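You operate a simulated robot arm through the tools that you are given. There is no shell and no other tool.

You run a simulated robot arm. Do the job below in one go: nothing can be reset, and whatever is moved stays where it is left.

## Task
Put one of the blue strap coils from the hopper table on top of the orange reel. Take the small green-banded jar and leave it on top of the yellow-banded carton. Put the small wood block on the bottom shelf of the white rack. Take the grey-banded carton and leave it on the top of the belt. Put one of the orange corner guards from the test table on the cream-legged table. Take the grey tub and leave it on the steel table. Put the green-cored small cone on the steel table away on the upper shelf of the blue rack. Open the blue box lid. Do these in any order. Set down upright: small green-banded jar, small wood block, green-cored small cone.
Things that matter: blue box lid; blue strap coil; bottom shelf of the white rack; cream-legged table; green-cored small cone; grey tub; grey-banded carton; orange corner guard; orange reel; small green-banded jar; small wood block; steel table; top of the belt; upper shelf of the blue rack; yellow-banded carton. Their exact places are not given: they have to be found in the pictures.

Only the result counts: the job must be done as asked and must still hold three seconds after the hand-in. Knocking over, shifting, dropping, spilling or breaking anything else fails it. A push-on lid holds only when it is set on centred and level and pressed home; a screw cap is set on level and turned clockwise until tight.

## Robot
A 6-joint arm with a two-finger parallel gripper on a trunk, on a base that moves. Base frame: it is fixed to the floor where the robot stands at the start and does not move with it; the origin is under the middle of the robot, x ahead of it, y to its left, z up. Units: mm, rad, N and s.
With the tool pointing down near the work surface it reaches from about 280 to 680 mm from the robot's upright axis, wherever it stands. Its first joint turns from -2.897 to 2.897 rad. Places, roughly: blue box lid [8900, 2600, 1200]; blue strap coil (8x8x4 cm) [2200, -1600, 900]; bottom shelf of the white rack [7400, -600, 100]; cream-legged table [6200, 5500, 700]; green-cored small cone (7x7x12 cm) [5600, 3600, 800]; grey tub (22x17x12 cm) [7200, 1600, 900]; grey-banded carton [6250, 250, 1000]; orange corner guard (6x6x6 cm) [5700, 1900, 900]; orange reel (9x9x6 cm) [1500, -1200, 900]; small green-banded jar (6x6x8 cm) [2600, -1000, 900]; small wood block (4x8x5 cm) [4100, -1100, 800]; steel table [5700, 3500, 800]; top of the belt [3000, 2100, 400]; upper shelf of the blue rack [5300, 6200, 1300]; yellow-banded carton [2500, -1500, 1000]. Payload 4.1 kg.
The TCP is the grasp point between the finger pads, 23 mm short of the fingertips. In the tool frame z runs along the fingers and y along their closing line. Largest opening 94 mm; finger width 38, thickness 10; the body of the gripper, 54 by 96 mm, starts 39 mm behind the TCP.
Orientation is that of the tool frame in the base frame, as [roll, pitch, yaw] about the fixed x, y, z axes, in that order (R = Rz(yaw) Ry(pitch) Rx(roll)). With the fingers straight down and closing along the base's y, the tool's x points along the base's -x, its y along +y and its z along -z.

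## Interface
- The arm moves only by the tool send_rows. Its argument "commands" is a list of rows, each an object (a shift or turn left out is 0, a gripper value left out holds the last) with "travel": the shift along the tool's x, y, z in units of 20 mm (1.0 is 20 mm), a list of three; "turn": the turn, a rotation vector about the tool's x, y, z in units of 5 degrees (1.0 is 5 degrees), a list of three; "gripper": the finger opening in m, from 0 to 0.094. In form: [{"travel": [tx, ty, tz], "turn": [ax, ay, az], "gripper": gripper}, ...]. A call has 1 to 20 rows; each row shifts and turns the commanded pose from where the row before left it, along the tool's axes as they then stand. A call with a number of a shift or a turn outside -1 to 1 is refused whole. Each row takes 0.2 s and may step no farther than 50 mm and 0.15 rad from the row before; otherwise, or with a gripper value out of range, the whole call is refused. A pose out of reach is approached as far as the arm can. The call stops where the force on the tool passes 40 N (or 10 N more than at its start, if that is more) or the arm is blocked; 0.2 s more then pass. The fingers move at their own pace (about 45 mm/s each) and stop on an object; they squeeze with about 42 N. The grip force told is the motor's: it shows also when the fingers shut on nothing. Time passes only in rows, and 0.2 s behind the last, so rows that do not move let the fingers close. It gives the time, the measured TCP pose, the force on the tool (base axes), the opening and the grip force at its end, in the units of the frame above (readings bear some noise), with the torque about the TCP (base axes, N m) and any sound that the robot's microphone picked up, and new pictures: "pictures" is both (left out), scene, wrist or none.
- Cameras (640 x 400 px; columns grow to the right, rows downward): "scene" is now at [31.6, 167.6, 1457.9]; the picture's right is [0.01, -1.00, 0.00], its down [-0.50, -0.01, -0.86] and it looks along [0.86, 0.01, -0.50] (base axes); focal length 257 px, centre (320, 200). "wrist" rides on the gripper at [86, 16, -74] in the tool frame; the picture's right is [-0.18, 0.98, 0.00], its down [-0.58, -0.11, -0.81] and it looks along [-0.79, -0.15, 0.59] (tool axes); focal length 243 px, centre (320, 200).
- slide_trunk(by): slides the trunk up (or, below 0, down) by that many mm; the arm and the scene camera ride with it, the base frame stays. It gives what a move gives, with no picture.
- drive_base(legs): drives the robot by 1 to 6 legs, each [ahead, turn to the left] in mm and rad, along the robot's own axes; the way and the turn of a leg run together, so that a leg with both is an arc; at most 1500 mm and 3.142 rad a leg. The arm and the cameras ride along, it lands a little off, and it stops where it bumps. It gives what a move gives, and a new picture of the scene camera.
- pan_tilt(pan, tilt): turns the head with the scene camera to pan (to the left, within 2.705 rad either way) and tilt (down, from -0.506 to 1.204), counted from straight ahead of the robot. It gives what a move gives, and a new picture of the scene camera.
- probe_pixels(camera, pixels): for up to 12 pixels [column, row] of the newest picture of that camera ("zoom" is the newest enlarged one), the place [x, y, z] in the base frame of the surface seen there, good to about 2 mm. The clock stands still meanwhile.
- enlarge(camera, box): a new picture of the part [left, top, right, bottom] of that camera's present view, enlarged. The clock stands still meanwhile.
- sign_off(): hands the job in; it is judged then, once.

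Open the gripper and draw the arm clear of the work before you hand the job in, unless the task says otherwise.

The tools are called as a command line: name --argument value ..., lists and objects as JSON in quotes. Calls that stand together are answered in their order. send_rows: Moves the arm, as the interface text tells. Its arguments: {"type":"object","properties":{"commands":{"type":"array"},"pictures":{"type":"string","enum":["both","scene","wrist","none"]}},"required":["commands"]} The other tools are called the same way: slide_trunk (by) moves the trunk up or down; drive_base (legs) drives the base; pan_tilt (pan, tilt) turns the head that bears the scene camera; probe_pixels (camera, pixels) gives the place of the surface under pixels of a picture; enlarge (camera, box) takes an enlarged picture of a part of a camera's view; sign_off () hands the job in.

At the start:

```text
t: 0.0
tcp_pos: [411.1, 21.8, 1141.5]
ee_rot: [-3.141, 0.0, -3.141]
ft_force: [0.0, 0.2, 0.1]
torque: [0.0, -0.01, -0.01]
gripper_width: 93.7
grasp_force: 0.1
trunk travel left (down, up): [-400.0, 190.0]
robot x, y, heading: [-1.5, 1.7, 0.0]
head pan, tilt (commanded): [0.012, 0.527]
```

scene: 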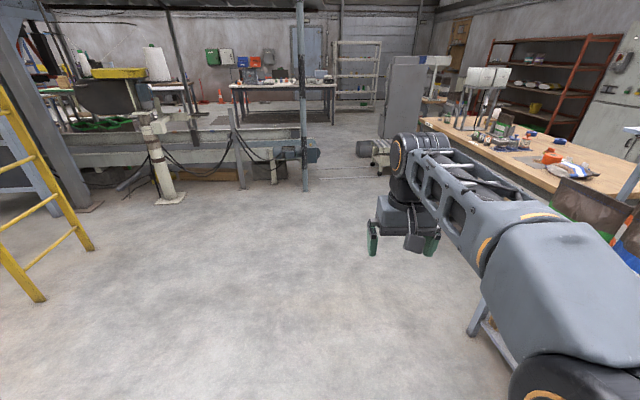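
wrist: 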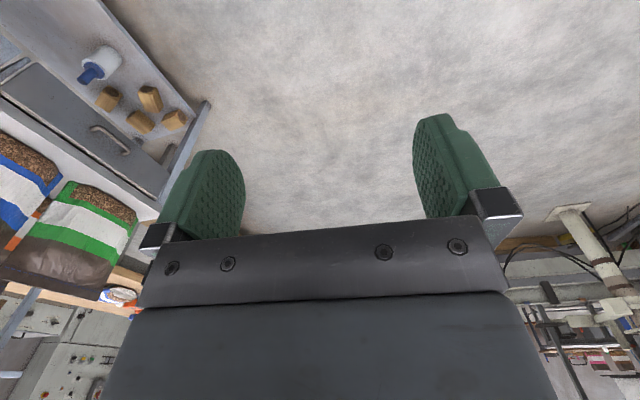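

I start by looking around: the scene picture shows a workbench to the right (x~2000, y~-1200) and a belt ahead to the left. I turn the head to the right to see the hopper table and reel.

pan_tilt --pan -0.7 --tilt 0.3

```text
t: 1.1
tcp_pos: [410.4, 20.7, 1140.5]
ee_rot: [-3.141, -0.001, 3.141]
ft_force: [-0.3, -0.7, 0.4]
torque: [0.01, 0.02, 0.03]
gripper_width: 93.9
grasp_force: 0.0
trunk travel left (down, up): [-400.0, 190.0]
robot x, y, heading: [4.2, 0.5, -0.001]
head pan, tilt (commanded): [-0.7, 0.3]
```

scene: 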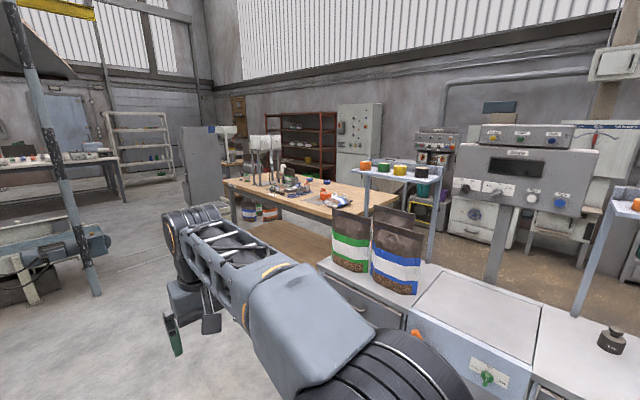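

The wooden table is around (300,190). I enlarge that part to identify objects.

enlarge --camera "scene" --box '[220, 120, 460, 270]'

probe_pixels --camera "scene" --pixels '[[240, 185], [375, 192], [370, 215], [430, 180], [350, 255], [395, 270], [290, 185], [480, 300], [365, 167], [610, 340], [515, 165], [420, 172]]'

```text
2.67 times, centred on (340, 195) of scene
```

zoom: 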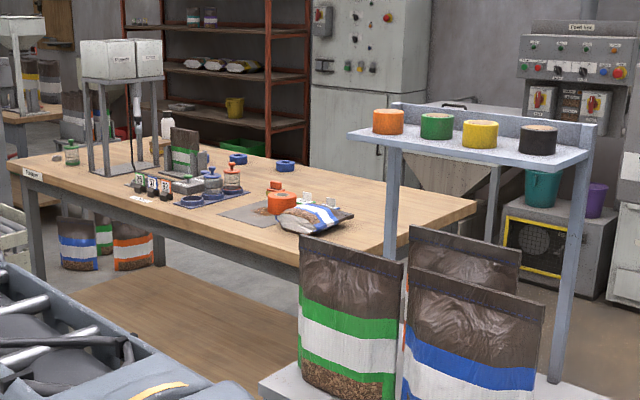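

```text
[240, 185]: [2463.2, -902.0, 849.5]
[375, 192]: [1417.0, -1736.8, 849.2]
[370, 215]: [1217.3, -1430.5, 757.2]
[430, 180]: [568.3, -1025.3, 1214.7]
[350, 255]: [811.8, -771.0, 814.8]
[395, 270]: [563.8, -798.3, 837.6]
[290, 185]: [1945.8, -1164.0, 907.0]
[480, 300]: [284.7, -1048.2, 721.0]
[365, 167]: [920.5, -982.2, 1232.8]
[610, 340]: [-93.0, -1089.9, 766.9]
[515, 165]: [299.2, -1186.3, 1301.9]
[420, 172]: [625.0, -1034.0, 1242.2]
```

I see blue coils at zoom (237,158) and (284,165), an orange reel at (280,200), a green jar at (72,153). I probe these.

probe_pixels --camera "zoom" --pixels '[[237, 157], [284, 164], [280, 200], [72, 153], [168, 125], [232, 178], [275, 186], [185, 150], [320, 215], [135, 180], [390, 120], [250, 215]]'

enlarge --camera "scene" --box '[220, 130, 350, 211]'

```text
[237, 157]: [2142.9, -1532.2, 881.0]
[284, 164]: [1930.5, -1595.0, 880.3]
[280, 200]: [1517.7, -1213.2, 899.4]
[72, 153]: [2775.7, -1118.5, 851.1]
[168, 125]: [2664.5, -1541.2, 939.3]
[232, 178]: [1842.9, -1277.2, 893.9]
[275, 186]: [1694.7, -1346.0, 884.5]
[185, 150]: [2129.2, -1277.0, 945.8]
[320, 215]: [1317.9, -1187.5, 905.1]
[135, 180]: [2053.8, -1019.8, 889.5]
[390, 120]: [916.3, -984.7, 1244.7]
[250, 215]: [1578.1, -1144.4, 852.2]
```

```text
4.92 times, centred on (285, 170) of scene
```

zoom: 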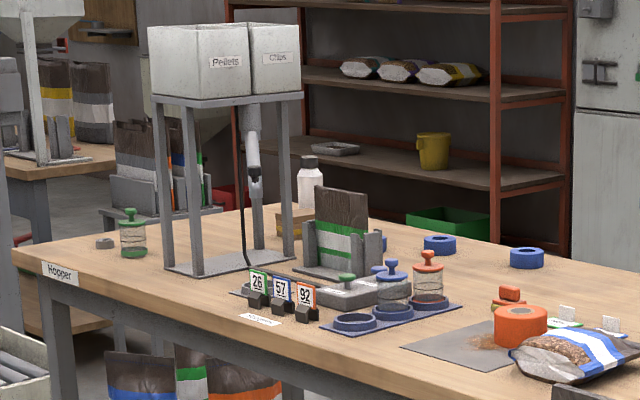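

I look around further to build a map: head straight and left.

pan_tilt --pan 0.0 --tilt 0.2

pan_tilt --pan 0.9 --tilt 0.2

pan_tilt --pan -1.57 --tilt 0.5

```text
t: 2.1
tcp_pos: [410.2, 20.9, 1140.8]
ee_rot: [-3.141, 0.0, -3.14]
ft_force: [0.2, -0.4, -0.6]
torque: [-0.02, -0.02, -0.01]
gripper_width: 93.8
grasp_force: 0.1
trunk travel left (down, up): [-400.0, 190.0]
robot x, y, heading: [1.2, 1.4, -0.003]
head pan, tilt (commanded): [0.0, 0.201]
```

scene: 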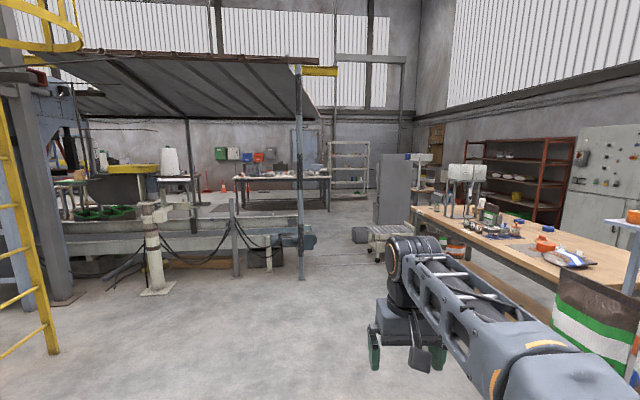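

```text
t: 3.4
tcp_pos: [410.1, 20.4, 1141.8]
ee_rot: [3.141, -0.001, 3.141]
ft_force: [-0.4, 0.1, -0.1]
torque: [-0.01, -0.03, 0.0]
gripper_width: 93.8
grasp_force: 0.1
trunk travel left (down, up): [-400.0, 190.0]
robot x, y, heading: [-0.9, -0.2, -0.002]
head pan, tilt (commanded): [0.901, 0.201]
```

scene: 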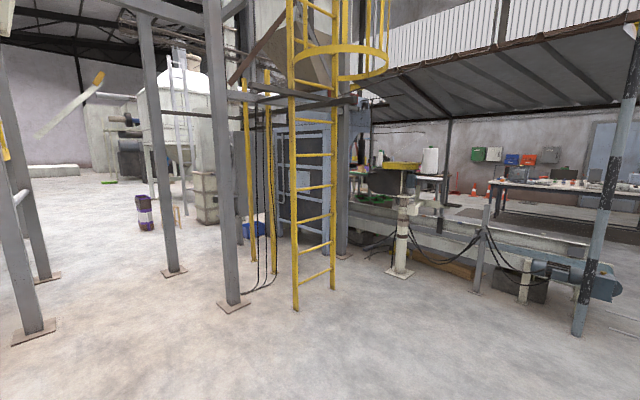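

```text
t: 5.6
tcp_pos: [410.6, 20.5, 1140.3]
ee_rot: [3.141, 0.001, -3.141]
ft_force: [0.4, 0.8, -0.2]
torque: [0.01, 0.06, -0.01]
gripper_width: 94.1
grasp_force: 0.0
trunk travel left (down, up): [-400.0, 190.0]
robot x, y, heading: [-0.7, -4.3, 0.003]
head pan, tilt (commanded): [-1.571, 0.499]
```

scene: 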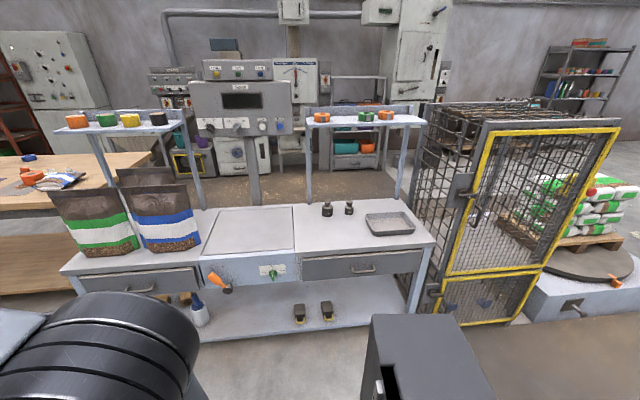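

The way ahead toward the hopper table is free floor. I drive ahead slightly and look at the table with the head turned right.

drive_base --legs '[[1400, 0]]'

pan_tilt --pan -1.2 --tilt 0.45

```text
t: 12.6
tcp_pos: [1823.6, 66.9, 1140.4]
ee_rot: [-3.141, 0.0, -3.099]
ft_force: [0.0, 0.6, 0.3]
torque: [0.0, 0.03, 0.0]
gripper_width: 94.1
grasp_force: 0.1
trunk travel left (down, up): [-400.0, 190.0]
robot x, y, heading: [1414.4, 28.5, 0.042]
head pan, tilt (commanded): [-1.571, 0.499]
```

scene: 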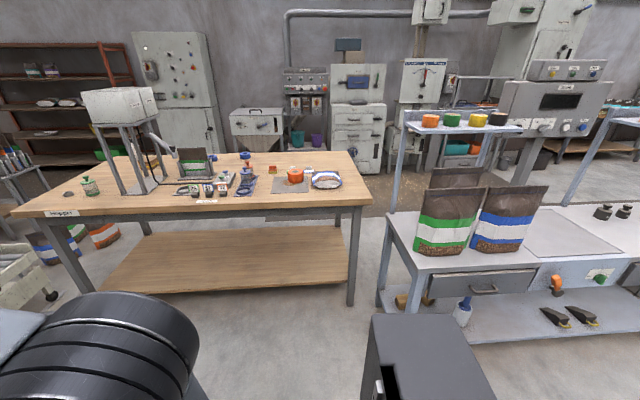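

```text
t: 13.5
tcp_pos: [1822.7, 66.9, 1141.1]
ee_rot: [3.141, 0.001, -3.099]
ft_force: [0.1, 0.1, -0.1]
torque: [-0.02, 0.02, 0.02]
gripper_width: 93.9
grasp_force: 0.1
trunk travel left (down, up): [-400.0, 190.0]
robot x, y, heading: [1413.7, 29.9, 0.042]
head pan, tilt (commanded): [-1.201, 0.45]
```

scene: 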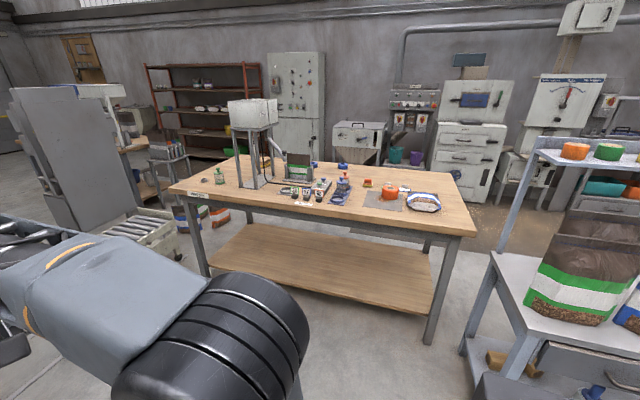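

The table corners are visible at (170,188), (475,232), (432,165), (240,158). I enlarge the table and probe the table corners and gaps.

probe_pixels --camera "scene" --pixels '[[172, 188], [472, 233], [440, 172], [243, 157], [210, 275], [427, 343], [330, 240], [320, 285], [385, 190], [218, 176], [260, 180], [150, 215]]'

enlarge --camera "scene" --box '[170, 80, 330, 210]'

enlarge --camera "scene" --box '[280, 140, 460, 230]'

```text
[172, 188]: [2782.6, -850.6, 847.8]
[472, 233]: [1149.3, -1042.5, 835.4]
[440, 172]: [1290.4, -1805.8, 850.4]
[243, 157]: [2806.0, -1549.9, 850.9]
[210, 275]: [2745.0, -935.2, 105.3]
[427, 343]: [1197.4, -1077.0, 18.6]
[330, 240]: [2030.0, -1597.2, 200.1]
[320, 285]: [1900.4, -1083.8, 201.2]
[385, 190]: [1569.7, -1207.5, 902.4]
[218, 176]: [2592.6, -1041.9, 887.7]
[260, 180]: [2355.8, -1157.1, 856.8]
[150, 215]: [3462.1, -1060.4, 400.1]
```

```text
3.08 times, centred on (250, 145) of scene
```

zoom: 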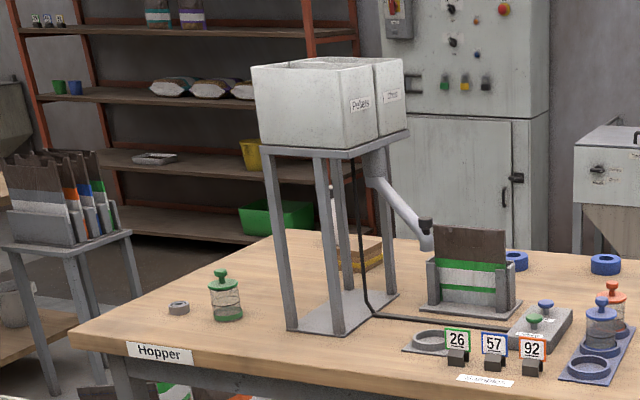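

```text
3.56 times, centred on (370, 185) of scene
```

zoom: 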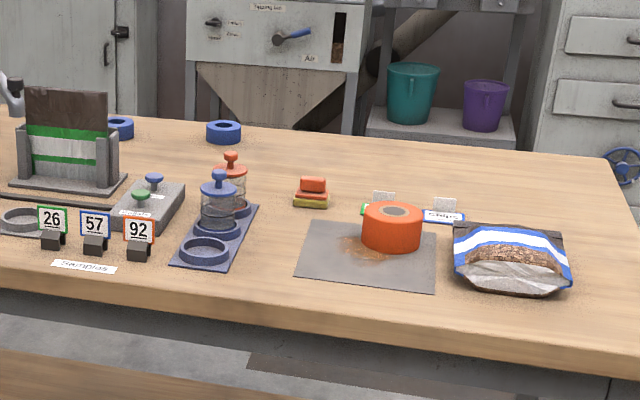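

The table's back edge is at about y=-1700, so the coils must be taken from behind it. I probe the floor and obstacles around the right end and behind the table to see whether the robot fits.

probe_pixels --camera "scene" --pixels '[[480, 215], [495, 205], [467, 190], [475, 180], [463, 350], [465, 335], [495, 255], [520, 180], [450, 165], [380, 150], [350, 150], [225, 155]]'

enlarge --camera "scene" --box '[400, 120, 560, 260]'

```text
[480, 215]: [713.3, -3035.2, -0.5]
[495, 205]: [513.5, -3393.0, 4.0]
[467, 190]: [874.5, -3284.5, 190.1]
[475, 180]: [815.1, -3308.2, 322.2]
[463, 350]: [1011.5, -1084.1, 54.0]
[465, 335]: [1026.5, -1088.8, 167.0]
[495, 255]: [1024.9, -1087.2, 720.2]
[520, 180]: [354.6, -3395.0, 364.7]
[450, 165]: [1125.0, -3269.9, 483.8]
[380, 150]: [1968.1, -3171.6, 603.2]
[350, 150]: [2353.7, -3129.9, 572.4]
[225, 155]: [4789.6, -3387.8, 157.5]
```

```text
2.86 times, centred on (480, 190) of scene
```

zoom: 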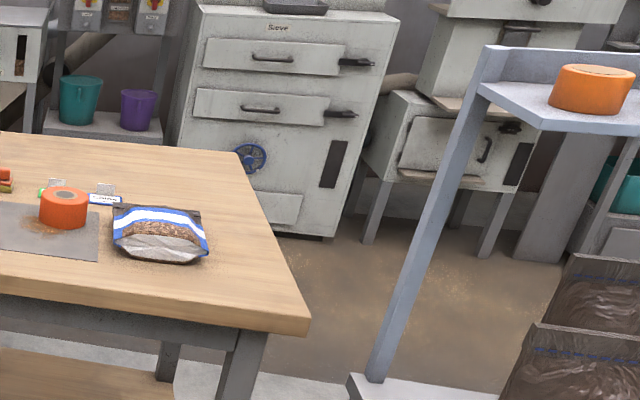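

The right end gap is too narrow (table corner x=1149, bench post x=1025), but there is about 1.3 m of space behind the table. I drive ahead to look at the left end of the table.

drive_base --legs '[[1300, -0.04]]'

pan_tilt --pan -0.9 --tilt 0.45

```text
t: 20.0
tcp_pos: [3117.5, 93.9, 1140.8]
ee_rot: [3.141, 0.0, -3.126]
ft_force: [0.1, -0.2, -0.1]
torque: [-0.03, 0.02, -0.02]
gripper_width: 93.9
grasp_force: 0.1
trunk travel left (down, up): [-400.0, 190.0]
robot x, y, heading: [2706.1, 68.6, 0.017]
head pan, tilt (commanded): [-1.201, 0.45]
```

scene: 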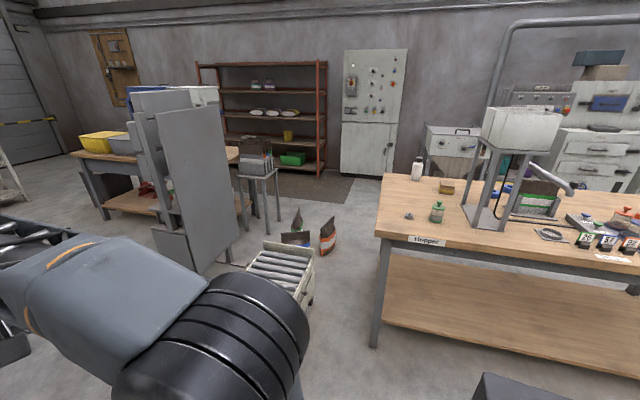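

```text
t: 20.8
tcp_pos: [3117.7, 93.2, 1140.9]
ee_rot: [3.141, 0.001, -3.125]
ft_force: [-0.5, -0.3, -0.7]
torque: [-0.03, 0.01, -0.04]
gripper_width: 93.9
grasp_force: 0.1
trunk travel left (down, up): [-400.0, 190.0]
robot x, y, heading: [2705.6, 64.7, 0.016]
head pan, tilt (commanded): [-0.901, 0.45]
```

scene: 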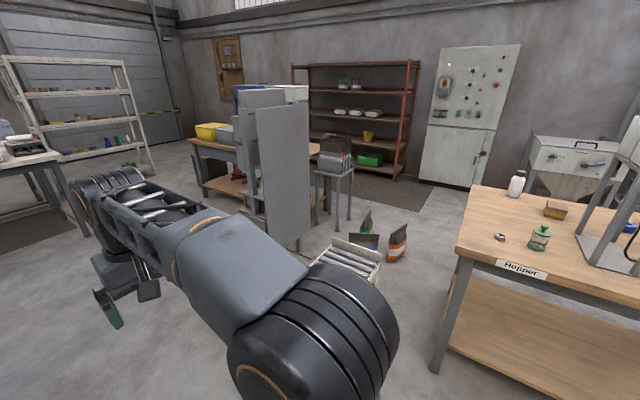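

I probe the obstacles near the left end: roller crate (345,260), bags (398,245), (367,225), table corner (457,250), stand leg (337,220).

probe_pixels --camera "scene" --pixels '[[378, 270], [345, 240], [397, 262], [406, 230], [360, 248], [372, 250], [436, 370], [480, 186], [337, 229], [350, 218], [410, 215], [455, 190]]'

enlarge --camera "scene" --box '[300, 140, 500, 290]'

enlarge --camera "scene" --box '[460, 140, 640, 280]'

```text
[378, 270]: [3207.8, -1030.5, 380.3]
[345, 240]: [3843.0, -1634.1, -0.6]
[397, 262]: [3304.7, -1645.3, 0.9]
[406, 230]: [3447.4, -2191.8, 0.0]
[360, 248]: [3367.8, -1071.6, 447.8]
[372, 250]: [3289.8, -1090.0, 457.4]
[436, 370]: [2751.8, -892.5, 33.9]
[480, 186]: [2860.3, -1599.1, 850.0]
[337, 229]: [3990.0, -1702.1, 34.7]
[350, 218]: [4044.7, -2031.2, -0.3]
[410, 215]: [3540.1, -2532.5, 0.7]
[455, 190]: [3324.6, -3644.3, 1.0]
```

```text
2.67 times, centred on (400, 215) of scene
```

zoom: 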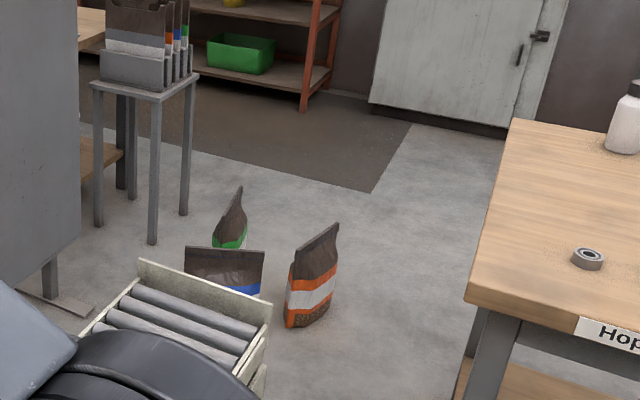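

```text
2.86 times, centred on (550, 210) of scene
```

zoom: 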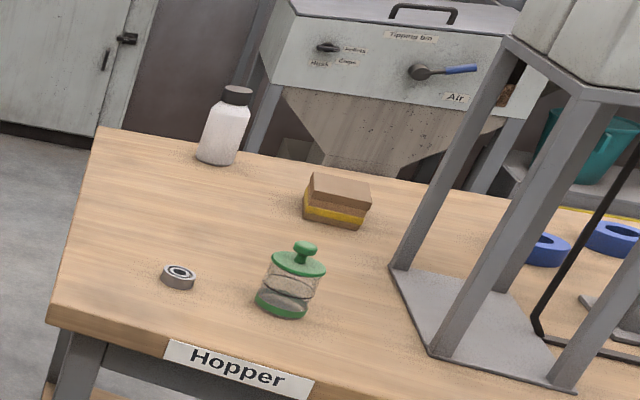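

I check the robot's own footprint by tilting the head down.

pan_tilt --pan 0.3 --tilt 1.2

pan_tilt --pan 1.57 --tilt 1.2

pan_tilt --pan -1.57 --tilt 1.2

pan_tilt --pan 2.7 --tilt 1.0

```text
t: 22.2
tcp_pos: [3116.4, 92.3, 1140.7]
ee_rot: [3.141, 0.0, -3.127]
ft_force: [-0.4, 0.9, 0.3]
torque: [0.0, 0.03, -0.01]
gripper_width: 94.2
grasp_force: 0.1
trunk travel left (down, up): [-400.0, 190.0]
robot x, y, heading: [2706.5, 65.4, 0.015]
head pan, tilt (commanded): [0.3, 1.201]
```

scene: 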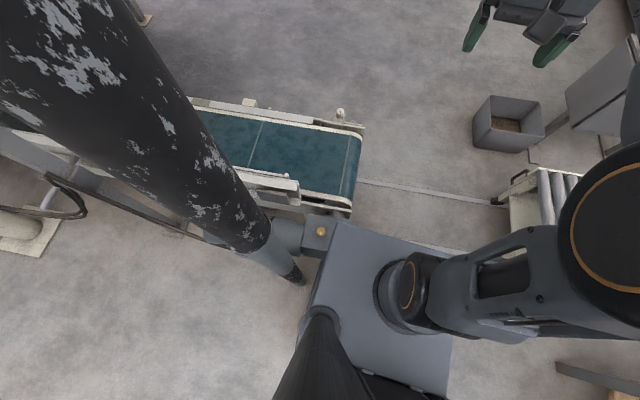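

```text
t: 23.6
tcp_pos: [3116.4, 93.2, 1142.0]
ee_rot: [3.141, 0.0, -3.124]
ft_force: [0.6, -0.1, 0.4]
torque: [-0.03, 0.02, 0.02]
gripper_width: 94.2
grasp_force: 0.2
trunk travel left (down, up): [-400.0, 190.0]
robot x, y, heading: [2709.7, 67.3, 0.013]
head pan, tilt (commanded): [1.571, 1.201]
```

scene: 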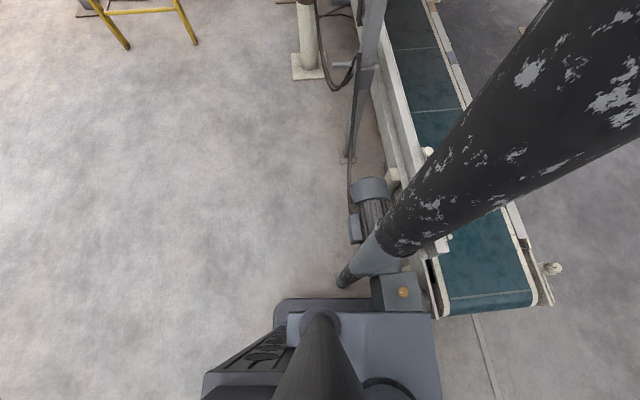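

```text
t: 26.3
tcp_pos: [3117.2, 91.5, 1140.7]
ee_rot: [3.141, -0.001, -3.126]
ft_force: [0.0, 0.4, -0.8]
torque: [0.0, 0.0, 0.02]
gripper_width: 93.7
grasp_force: 0.2
trunk travel left (down, up): [-400.0, 190.0]
robot x, y, heading: [2709.3, 65.3, 0.017]
head pan, tilt (commanded): [-1.571, 1.201]
```

scene: 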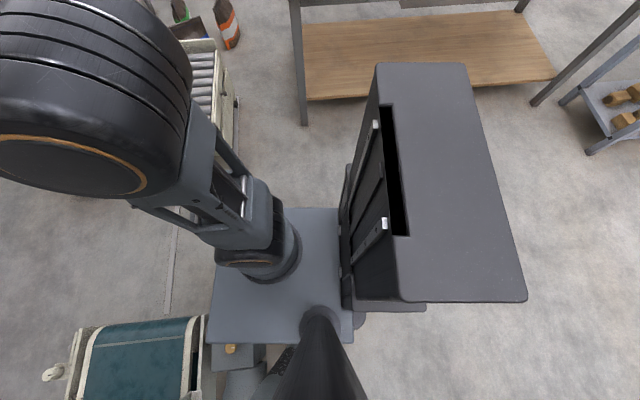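

```text
t: 29.8
tcp_pos: [3115.9, 92.8, 1139.7]
ee_rot: [-3.141, 0.001, -3.126]
ft_force: [0.0, 0.2, 0.8]
torque: [0.0, -0.01, 0.01]
gripper_width: 93.5
grasp_force: 0.0
trunk travel left (down, up): [-400.0, 190.0]
robot x, y, heading: [2707.5, 64.9, 0.021]
head pan, tilt (commanded): [2.7, 1.0]
```

scene: 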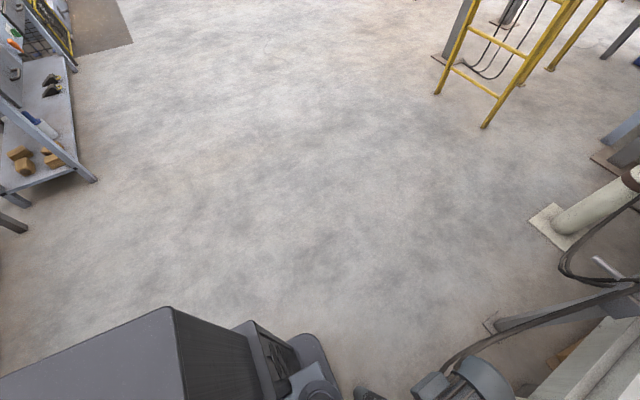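

The belt end and post are close on the robot's left. I take the pan -1.57 and left views again and probe robot footprint and obstacle places.

pan_tilt --pan -1.57 --tilt 1.2

probe_pixels --camera "scene" --pixels '[[212, 340], [230, 212], [380, 65], [465, 66], [520, 300], [405, 300], [345, 170], [240, 360], [200, 325], [330, 340], [350, 290], [300, 212]]'

pan_tilt --pan 1.0 --tilt 1.2

```text
t: 33.2
tcp_pos: [3116.7, 93.6, 1139.9]
ee_rot: [3.141, -0.001, -3.126]
ft_force: [-0.2, 0.5, 0.4]
torque: [0.01, -0.01, -0.03]
gripper_width: 93.9
grasp_force: 0.2
trunk travel left (down, up): [-400.0, 190.0]
robot x, y, heading: [2706.6, 66.3, 0.016]
head pan, tilt (commanded): [-1.571, 1.201]
```

scene: 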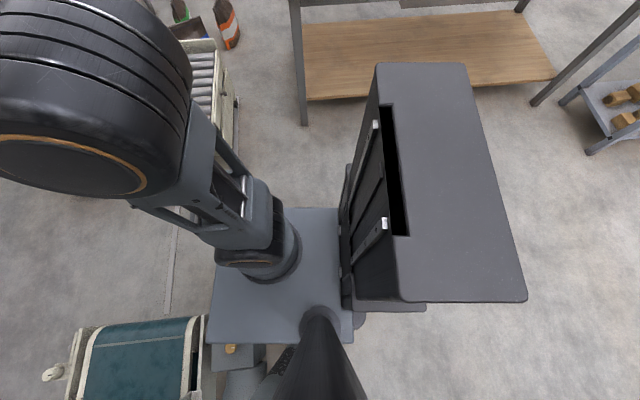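

```text
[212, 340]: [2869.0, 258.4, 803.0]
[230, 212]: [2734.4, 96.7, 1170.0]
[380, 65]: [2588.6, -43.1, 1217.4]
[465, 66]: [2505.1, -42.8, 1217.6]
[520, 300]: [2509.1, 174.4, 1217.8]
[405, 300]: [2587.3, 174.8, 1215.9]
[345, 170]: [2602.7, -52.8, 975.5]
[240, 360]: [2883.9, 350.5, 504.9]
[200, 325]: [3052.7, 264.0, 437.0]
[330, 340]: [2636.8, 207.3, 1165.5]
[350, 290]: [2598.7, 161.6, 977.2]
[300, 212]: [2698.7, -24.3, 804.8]
```

```text
t: 35.5
tcp_pos: [3117.3, 93.6, 1140.0]
ee_rot: [3.141, -0.002, -3.125]
ft_force: [-0.4, -0.3, 0.1]
torque: [0.02, 0.01, -0.01]
gripper_width: 94.0
grasp_force: 0.1
trunk travel left (down, up): [-400.0, 190.0]
robot x, y, heading: [2702.9, 66.5, 0.018]
head pan, tilt (commanded): [1.0, 1.201]
```

scene: 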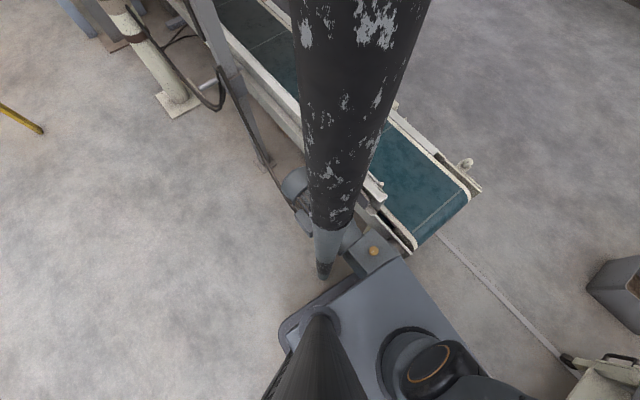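

I probe the robot's base edges and the belt-end features in this view.

probe_pixels --camera "scene" --pixels '[[282, 332], [290, 322], [335, 287], [375, 255], [400, 265], [322, 270], [320, 235], [410, 245], [465, 195], [440, 225], [290, 185], [470, 350]]'

```text
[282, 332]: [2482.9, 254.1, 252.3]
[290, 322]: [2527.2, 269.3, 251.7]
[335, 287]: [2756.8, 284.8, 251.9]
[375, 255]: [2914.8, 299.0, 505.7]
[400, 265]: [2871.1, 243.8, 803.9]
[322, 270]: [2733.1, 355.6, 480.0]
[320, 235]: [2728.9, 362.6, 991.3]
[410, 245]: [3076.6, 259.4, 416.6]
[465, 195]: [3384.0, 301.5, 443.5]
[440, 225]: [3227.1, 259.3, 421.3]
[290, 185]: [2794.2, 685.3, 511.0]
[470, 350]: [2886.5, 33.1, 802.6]
```

The robot is slim (base about ±218 mm wide, plate at z≈803). I back off from the post first, then turn right toward the table and re-look.

drive_base --legs '[[-330, 0], [0, -1.45]]'

pan_tilt --pan 0.0 --tilt 0.5

```text
t: 41.2
tcp_pos: [2462.0, -342.9, 1140.8]
ee_rot: [-3.141, 0.0, 1.717]
ft_force: [-0.9, 0.3, 0.3]
torque: [0.0, 0.0, -0.01]
gripper_width: 94.1
grasp_force: 0.1
trunk travel left (down, up): [-400.0, 190.0]
robot x, y, heading: [2385.8, 62.8, -1.427]
head pan, tilt (commanded): [1.0, 1.201]
```

scene: 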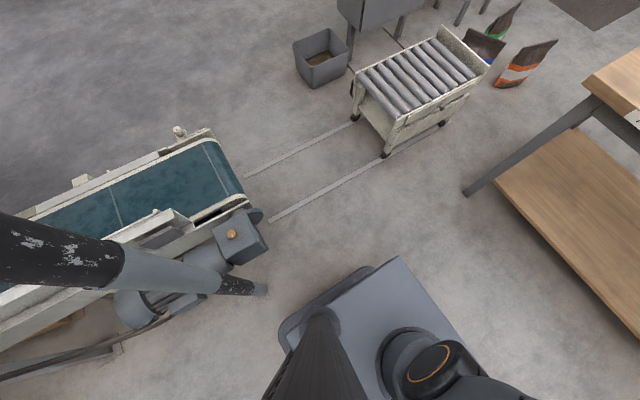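

```text
t: 42.5
tcp_pos: [2461.9, -342.6, 1141.5]
ee_rot: [3.142, 0.0, 1.717]
ft_force: [0.0, 0.4, 0.4]
torque: [-0.01, -0.04, 0.0]
gripper_width: 93.9
grasp_force: 0.1
trunk travel left (down, up): [-400.0, 190.0]
robot x, y, heading: [2383.1, 64.0, -1.423]
head pan, tilt (commanded): [0.0, 0.499]
```

scene: 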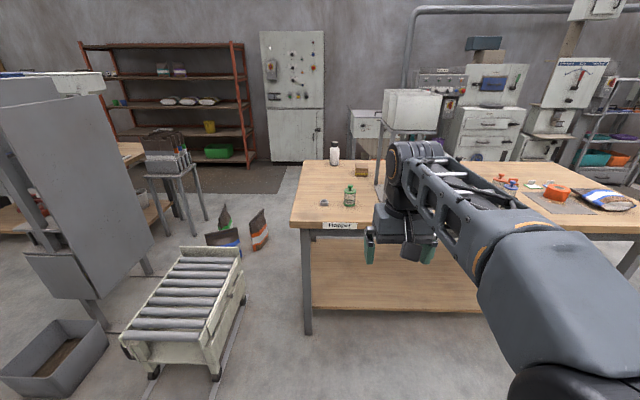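

I probe the cart-to-table gap, the carton (362,172), jar (349,197) and coil positions in this view.

probe_pixels --camera "scene" --pixels '[[216, 378], [242, 290], [308, 332], [292, 220], [262, 245], [335, 162], [362, 166], [362, 173], [349, 196], [300, 162], [240, 245], [213, 345]]'

enlarge --camera "scene" --box '[280, 120, 440, 220]'

```text
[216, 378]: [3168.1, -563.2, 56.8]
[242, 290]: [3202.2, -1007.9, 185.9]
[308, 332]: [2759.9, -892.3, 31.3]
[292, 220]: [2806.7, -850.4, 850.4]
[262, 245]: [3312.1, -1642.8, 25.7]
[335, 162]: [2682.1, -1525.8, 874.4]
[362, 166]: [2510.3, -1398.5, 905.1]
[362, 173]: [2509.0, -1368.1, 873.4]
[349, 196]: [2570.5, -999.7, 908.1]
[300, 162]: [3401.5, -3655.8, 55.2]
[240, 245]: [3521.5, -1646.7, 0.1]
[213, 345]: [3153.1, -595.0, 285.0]
```

```text
4.00 times, centred on (360, 170) of scene
```

zoom: 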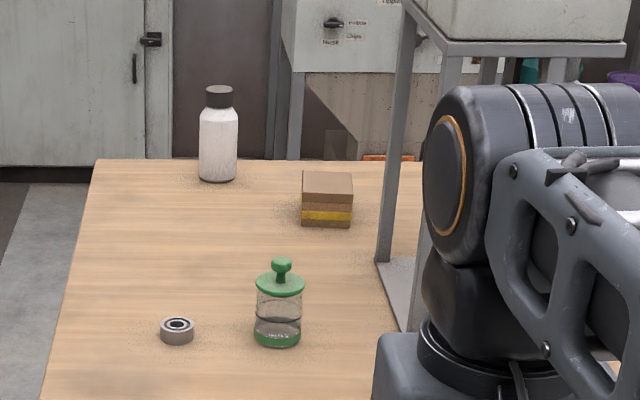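

I probe the hopper stand's extents, so that the arm keeps clear of it.

probe_pixels --camera "scene" --pixels '[[386, 95], [436, 100], [408, 128], [440, 118], [381, 180], [412, 133], [384, 133], [410, 95]]'

pan_tilt --pan -0.25 --tilt 0.4

```text
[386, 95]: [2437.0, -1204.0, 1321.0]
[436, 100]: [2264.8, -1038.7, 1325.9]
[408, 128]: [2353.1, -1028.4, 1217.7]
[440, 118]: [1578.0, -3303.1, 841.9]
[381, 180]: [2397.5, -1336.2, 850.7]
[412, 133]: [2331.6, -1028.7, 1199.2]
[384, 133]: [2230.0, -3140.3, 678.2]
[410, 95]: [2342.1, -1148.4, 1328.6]
```

```text
t: 43.3
tcp_pos: [2462.4, -342.1, 1141.4]
ee_rot: [-3.141, 0.001, 1.716]
ft_force: [1.0, 0.6, -0.1]
torque: [0.03, -0.01, 0.01]
gripper_width: 94.1
grasp_force: 0.0
trunk travel left (down, up): [-400.0, 190.0]
robot x, y, heading: [2382.6, 59.8, -1.422]
head pan, tilt (commanded): [-0.25, 0.4]
```

scene: 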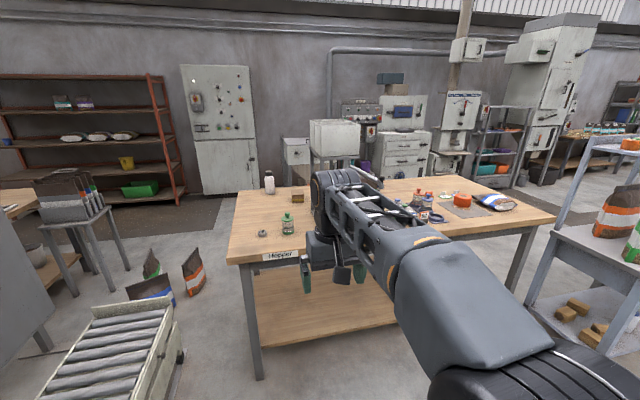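

I check how far the base nose extends by looking down at the robot's left-front corner again.

pan_tilt --pan 1.0 --tilt 1.2

enlarge --camera "scene" --box '[260, 230, 460, 355]'

probe_pixels --camera "scene" --pixels '[[300, 318], [330, 295], [350, 280], [362, 272], [371, 268], [374, 270], [400, 258], [420, 275], [445, 310]]'

```text
t: 44.7
tcp_pos: [2461.0, -342.6, 1141.8]
ee_rot: [3.139, 0.001, 1.715]
ft_force: [-0.5, -0.2, -0.1]
torque: [0.02, 0.05, -0.05]
gripper_width: 94.1
grasp_force: 0.0
trunk travel left (down, up): [-400.0, 190.0]
robot x, y, heading: [2383.0, 64.9, -1.425]
head pan, tilt (commanded): [1.0, 1.201]
```

scene: 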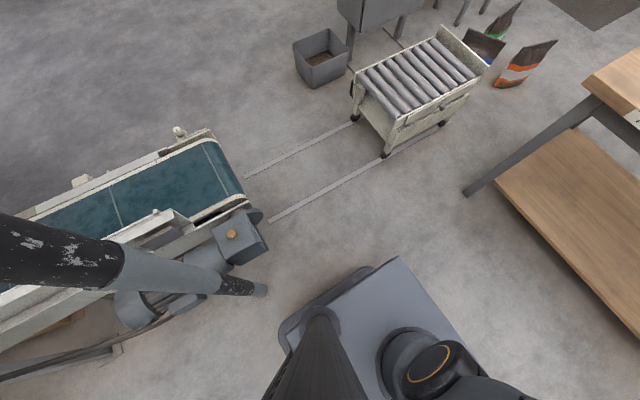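

```text
3.20 times, centred on (360, 292) of scene
```

zoom: 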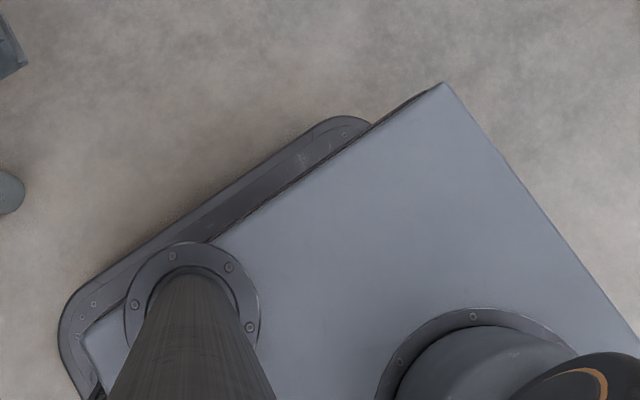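

```text
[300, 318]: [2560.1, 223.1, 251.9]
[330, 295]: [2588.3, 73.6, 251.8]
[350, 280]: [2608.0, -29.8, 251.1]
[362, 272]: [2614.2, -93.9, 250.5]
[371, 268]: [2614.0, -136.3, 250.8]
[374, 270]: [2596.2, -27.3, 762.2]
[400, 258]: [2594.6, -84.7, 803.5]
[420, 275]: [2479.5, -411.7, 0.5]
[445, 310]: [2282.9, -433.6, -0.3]
```

The base spans about ±245 by ±218 mm. Now I test how far the arm can reach with the tool tilted 45° forward, here in free air.

send_rows --commands '[{"turn": [0, -1, 0]}, {"turn": [0, -1, 0]}, {"turn": [0, -1, 0]}, {"turn": [0, -1, 0]}, {"turn": [0, -1, 0]}, {"turn": [0, -1, 0]}, {"turn": [0, -1, 0]}, {"turn": [0, -1, 0]}, {"turn": [0, -1, 0]}, {"travel": [-0.7, 0, 0.7]}, {"travel": [-0.7, 0, 0.7]}, {"travel": [-0.7, 0, 0.7]}, {"travel": [-0.7, 0, 0.7]}, {"travel": [-0.7, 0, 0.7]}, {"travel": [-0.7, 0, 0.7]}, {"travel": [-0.7, 0, 0.7]}, {"travel": [-0.7, 0, 0.7]}]' --pictures "both"

```text
t: 48.3
tcp_pos: [2486.5, -500.0, 1140.9]
ee_rot: [-3.141, 0.785, 1.714]
ft_force: [-1.0, -0.1, 0.1]
torque: [-0.01, 0.0, -0.02]
gripper_width: 94.1
grasp_force: 0.1
trunk travel left (down, up): [-400.0, 190.0]
robot x, y, heading: [2385.6, 58.8, -1.426]
head pan, tilt (commanded): [1.0, 1.201]
```

scene: 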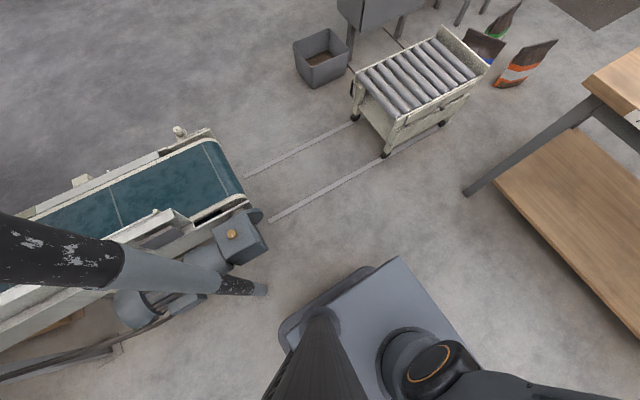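
wrist: 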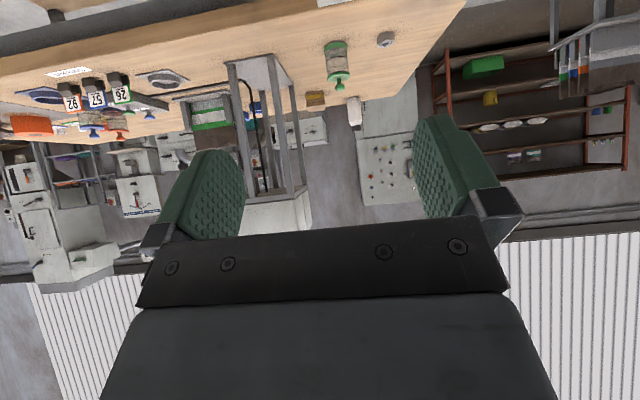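

The TCP is now 567 mm out. I extend further to find the limit, at 45° tilt.

send_rows --commands '[{"travel": [-0.7, 0, 0.7]}, {"travel": [-0.7, 0, 0.7]}, {"travel": [-0.7, 0, 0.7]}, {"travel": [-0.7, 0, 0.7]}, {"travel": [-0.7, 0, 0.7]}, {"travel": [-0.7, 0, 0.7]}, {"travel": [-0.7, 0, 0.7]}, {"travel": [-0.7, 0, 0.7]}, {"travel": [-0.7, 0, 0.7]}, {"travel": [-0.7, 0, 0.7]}, {"travel": [-0.7, 0, 0.7]}, {"travel": [-0.7, 0, 0.7]}, {"travel": [-0.7, 0, 0.7]}, {"travel": [-0.7, 0, 0.7]}]' --pictures "none"

pan_tilt --pan -0.1 --tilt 0.6

```text
t: 51.3
tcp_pos: [2513.1, -705.3, 1118.2]
ee_rot: [-3.141, 0.786, 1.716]
ft_force: [-0.1, -0.3, -0.3]
torque: [0.01, 0.01, -0.01]
gripper_width: 94.1
grasp_force: 0.1
out of reach, approached as far as the arm can: row 11, 12, 13, 14
trunk travel left (down, up): [-400.0, 190.0]
robot x, y, heading: [2381.2, 63.0, -1.426]
head pan, tilt (commanded): [1.0, 1.201]
```

```text
t: 52.6
tcp_pos: [2513.7, -706.0, 1118.3]
ee_rot: [3.139, 0.785, 1.715]
ft_force: [-1.0, 0.1, -0.6]
torque: [0.02, 0.0, -0.01]
gripper_width: 93.8
grasp_force: 0.0
trunk travel left (down, up): [-400.0, 190.0]
robot x, y, heading: [2383.1, 63.2, -1.433]
head pan, tilt (commanded): [-0.099, 0.6]
```

scene: 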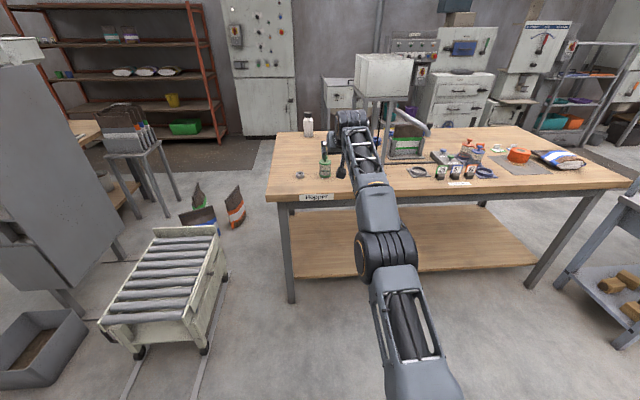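

The limit is about 780 mm at z=1118 with this trunk height; lower targets will reach farther. I retract the arm before driving on.

send_rows --commands '[{"travel": [0.7, 0, -0.7]}, {"travel": [0.7, 0, -0.7]}, {"travel": [0.7, 0, -0.7]}, {"travel": [0.7, 0, -0.7]}, {"travel": [0.7, 0, -0.7]}, {"travel": [0.7, 0, -0.7]}, {"travel": [0.7, 0, -0.7]}, {"travel": [0.7, 0, -0.7]}, {"travel": [0.7, 0, -0.7]}, {"travel": [0.7, 0, -0.7]}, {"travel": [0.7, 0, -0.7]}, {"travel": [0.7, 0, -0.7]}, {"travel": [0.7, 0, -0.7]}, {"travel": [0.7, 0, -0.7]}, {"travel": [0.7, 0, -0.7]}, {"travel": [0.7, 0, -0.7]}, {"travel": [0.7, 0, -0.7]}, {"travel": [0.7, 0, -0.7]}]' --pictures "none"

```text
t: 56.4
tcp_pos: [2462.2, -354.8, 1114.6]
ee_rot: [3.14, 0.787, 1.715]
ft_force: [-0.2, 0.3, 0.1]
torque: [0.0, 0.01, -0.02]
gripper_width: 94.4
grasp_force: 0.1
trunk travel left (down, up): [-400.0, 190.0]
robot x, y, heading: [2380.9, 64.0, -1.425]
head pan, tilt (commanded): [-0.099, 0.6]
```

Commanded pose follows the measured one. Now I drive to about (2600,-590) facing the table, staying short of the table leg at (2735,-892).

drive_base --legs '[[0, 0.172], [685, 0], [0, -0.35]]'

```text
t: 62.0
tcp_pos: [2601.9, -1020.7, 1116.3]
ee_rot: [3.141, 0.786, 1.535]
ft_force: [0.2, 0.3, -0.8]
torque: [0.02, -0.01, -0.04]
gripper_width: 94.0
grasp_force: 0.1
trunk travel left (down, up): [-400.0, 190.0]
robot x, y, heading: [2597.2, -591.3, -1.606]
head pan, tilt (commanded): [-0.099, 0.6]
```

scene: 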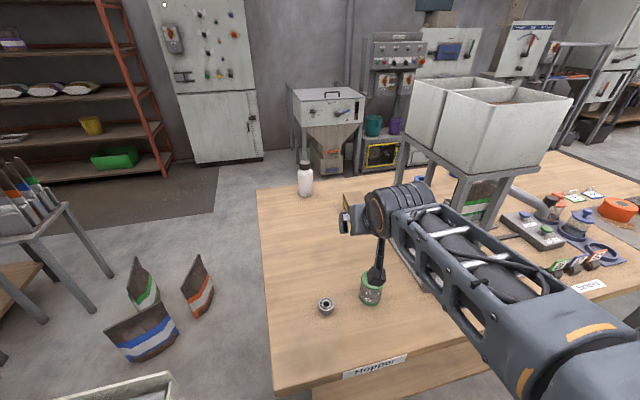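

The robot is at (2597,-591). I take a wrist picture and enlarge the jar/carton region to localize them.

send_rows --commands '[{"travel": [0, 0, 0]}]' --pictures "wrist"

enlarge --camera "scene" --box '[280, 150, 440, 320]'

```text
t: 62.4
tcp_pos: [2601.9, -1019.9, 1115.5]
ee_rot: [3.141, 0.785, 1.535]
ft_force: [0.0, -0.1, 0.9]
torque: [0.01, 0.01, -0.05]
gripper_width: 93.9
grasp_force: 0.0
trunk travel left (down, up): [-400.0, 190.0]
robot x, y, heading: [2596.0, -596.2, -1.604]
head pan, tilt (commanded): [-0.099, 0.6]
```

wrist: 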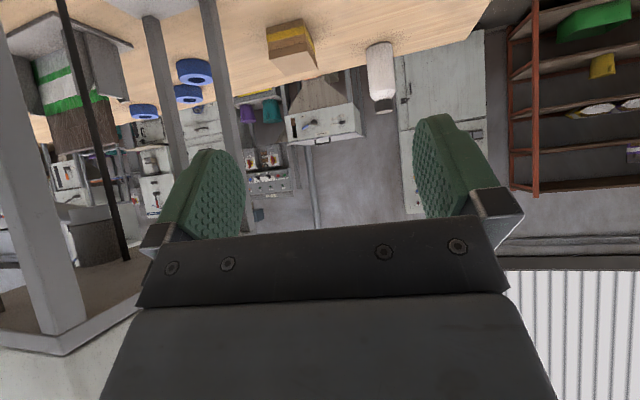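

```text
2.35 times, centred on (360, 235) of scene
```

zoom: 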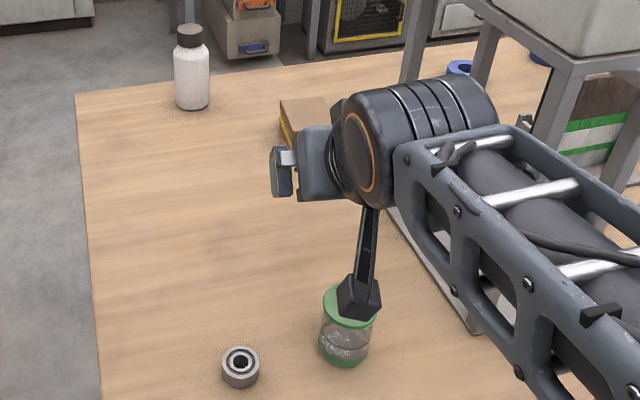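

I probe the carton and coils in the wrist view and the jar in the zoom.

probe_pixels --camera "wrist" --pixels '[[290, 62], [273, 47], [312, 42], [288, 30], [315, 55], [275, 70], [193, 70], [187, 92], [143, 111], [380, 60], [310, 70], [293, 70]]'

probe_pixels --camera "zoom" --pixels '[[340, 325], [340, 355], [330, 300], [365, 325], [325, 345], [345, 340], [345, 318], [300, 105], [290, 130], [285, 105], [325, 100], [300, 140]]'

```text
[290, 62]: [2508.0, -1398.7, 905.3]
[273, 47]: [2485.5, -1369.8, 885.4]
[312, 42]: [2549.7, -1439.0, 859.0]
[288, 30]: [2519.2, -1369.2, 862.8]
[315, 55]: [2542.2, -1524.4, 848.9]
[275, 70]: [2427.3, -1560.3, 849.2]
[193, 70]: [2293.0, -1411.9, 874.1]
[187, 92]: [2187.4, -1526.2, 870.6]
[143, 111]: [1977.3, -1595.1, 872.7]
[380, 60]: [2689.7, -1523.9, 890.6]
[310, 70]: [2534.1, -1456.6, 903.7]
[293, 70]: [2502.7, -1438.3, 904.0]
```

```text
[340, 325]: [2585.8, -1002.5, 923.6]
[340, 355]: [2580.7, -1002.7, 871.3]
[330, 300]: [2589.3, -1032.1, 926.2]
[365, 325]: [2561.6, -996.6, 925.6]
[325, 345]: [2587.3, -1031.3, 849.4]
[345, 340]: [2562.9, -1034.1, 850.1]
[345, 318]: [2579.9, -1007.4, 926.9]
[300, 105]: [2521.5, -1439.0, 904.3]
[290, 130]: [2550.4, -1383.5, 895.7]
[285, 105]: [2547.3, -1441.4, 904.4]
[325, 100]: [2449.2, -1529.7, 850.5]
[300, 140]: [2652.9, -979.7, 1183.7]
```

I need the jar's true shape; I move the arm up and back a little to clear the view and then enlarge on the jar.

send_rows --commands '[{"travel": [0, -1, 0]}, {"travel": [0, -1, 0]}, {"travel": [0, -1, 0]}, {"travel": [0, -1, 0]}, {"travel": [0, -1, 0]}]' --pictures "scene"

enlarge --camera "scene" --box '[330, 240, 410, 310]'

```text
t: 63.6
tcp_pos: [2500.8, -1016.5, 1115.2]
ee_rot: [-3.14, 0.786, 1.537]
ft_force: [0.3, -0.6, 0.4]
torque: [-0.03, 0.01, 0.0]
gripper_width: 94.0
grasp_force: 0.0
trunk travel left (down, up): [-400.0, 190.0]
robot x, y, heading: [2597.7, -597.8, -1.606]
head pan, tilt (commanded): [-0.099, 0.6]
```

scene: 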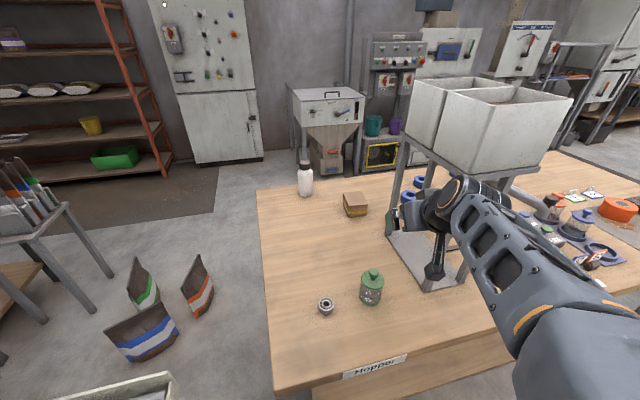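

```text
5.71 times, centred on (370, 275) of scene
```

zoom: 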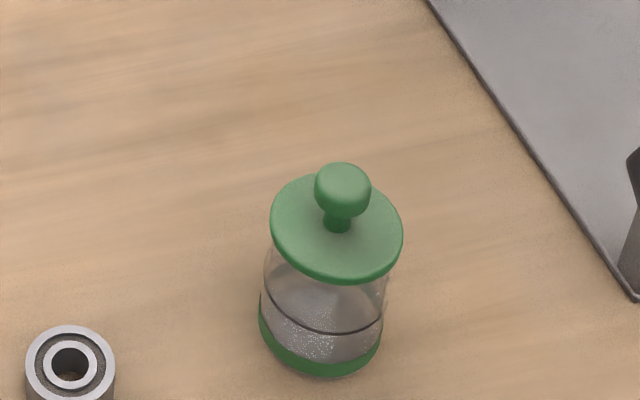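

I probe the jar's knob, lid rim and base.

probe_pixels --camera "zoom" --pixels '[[340, 180], [340, 170], [280, 205], [395, 215], [335, 270], [305, 185], [335, 368], [270, 330], [375, 345], [375, 195], [335, 340], [70, 370]]'

enlarge --camera "scene" --box '[320, 170, 390, 230]'

```text
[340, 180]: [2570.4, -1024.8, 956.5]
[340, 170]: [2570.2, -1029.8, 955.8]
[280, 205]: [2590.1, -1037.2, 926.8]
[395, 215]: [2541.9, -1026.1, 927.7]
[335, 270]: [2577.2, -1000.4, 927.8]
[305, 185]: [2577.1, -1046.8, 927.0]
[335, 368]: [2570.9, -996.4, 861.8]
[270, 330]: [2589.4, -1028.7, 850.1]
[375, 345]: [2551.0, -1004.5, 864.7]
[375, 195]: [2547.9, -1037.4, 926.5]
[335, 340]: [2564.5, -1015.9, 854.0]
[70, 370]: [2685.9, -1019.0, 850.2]
```

```text
6.67 times, centred on (355, 200) of scene
```

zoom: 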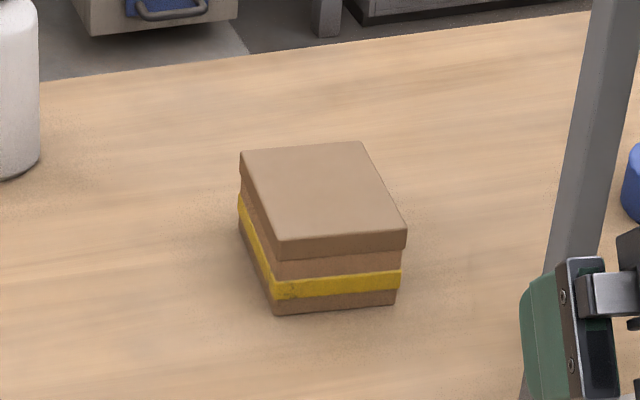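

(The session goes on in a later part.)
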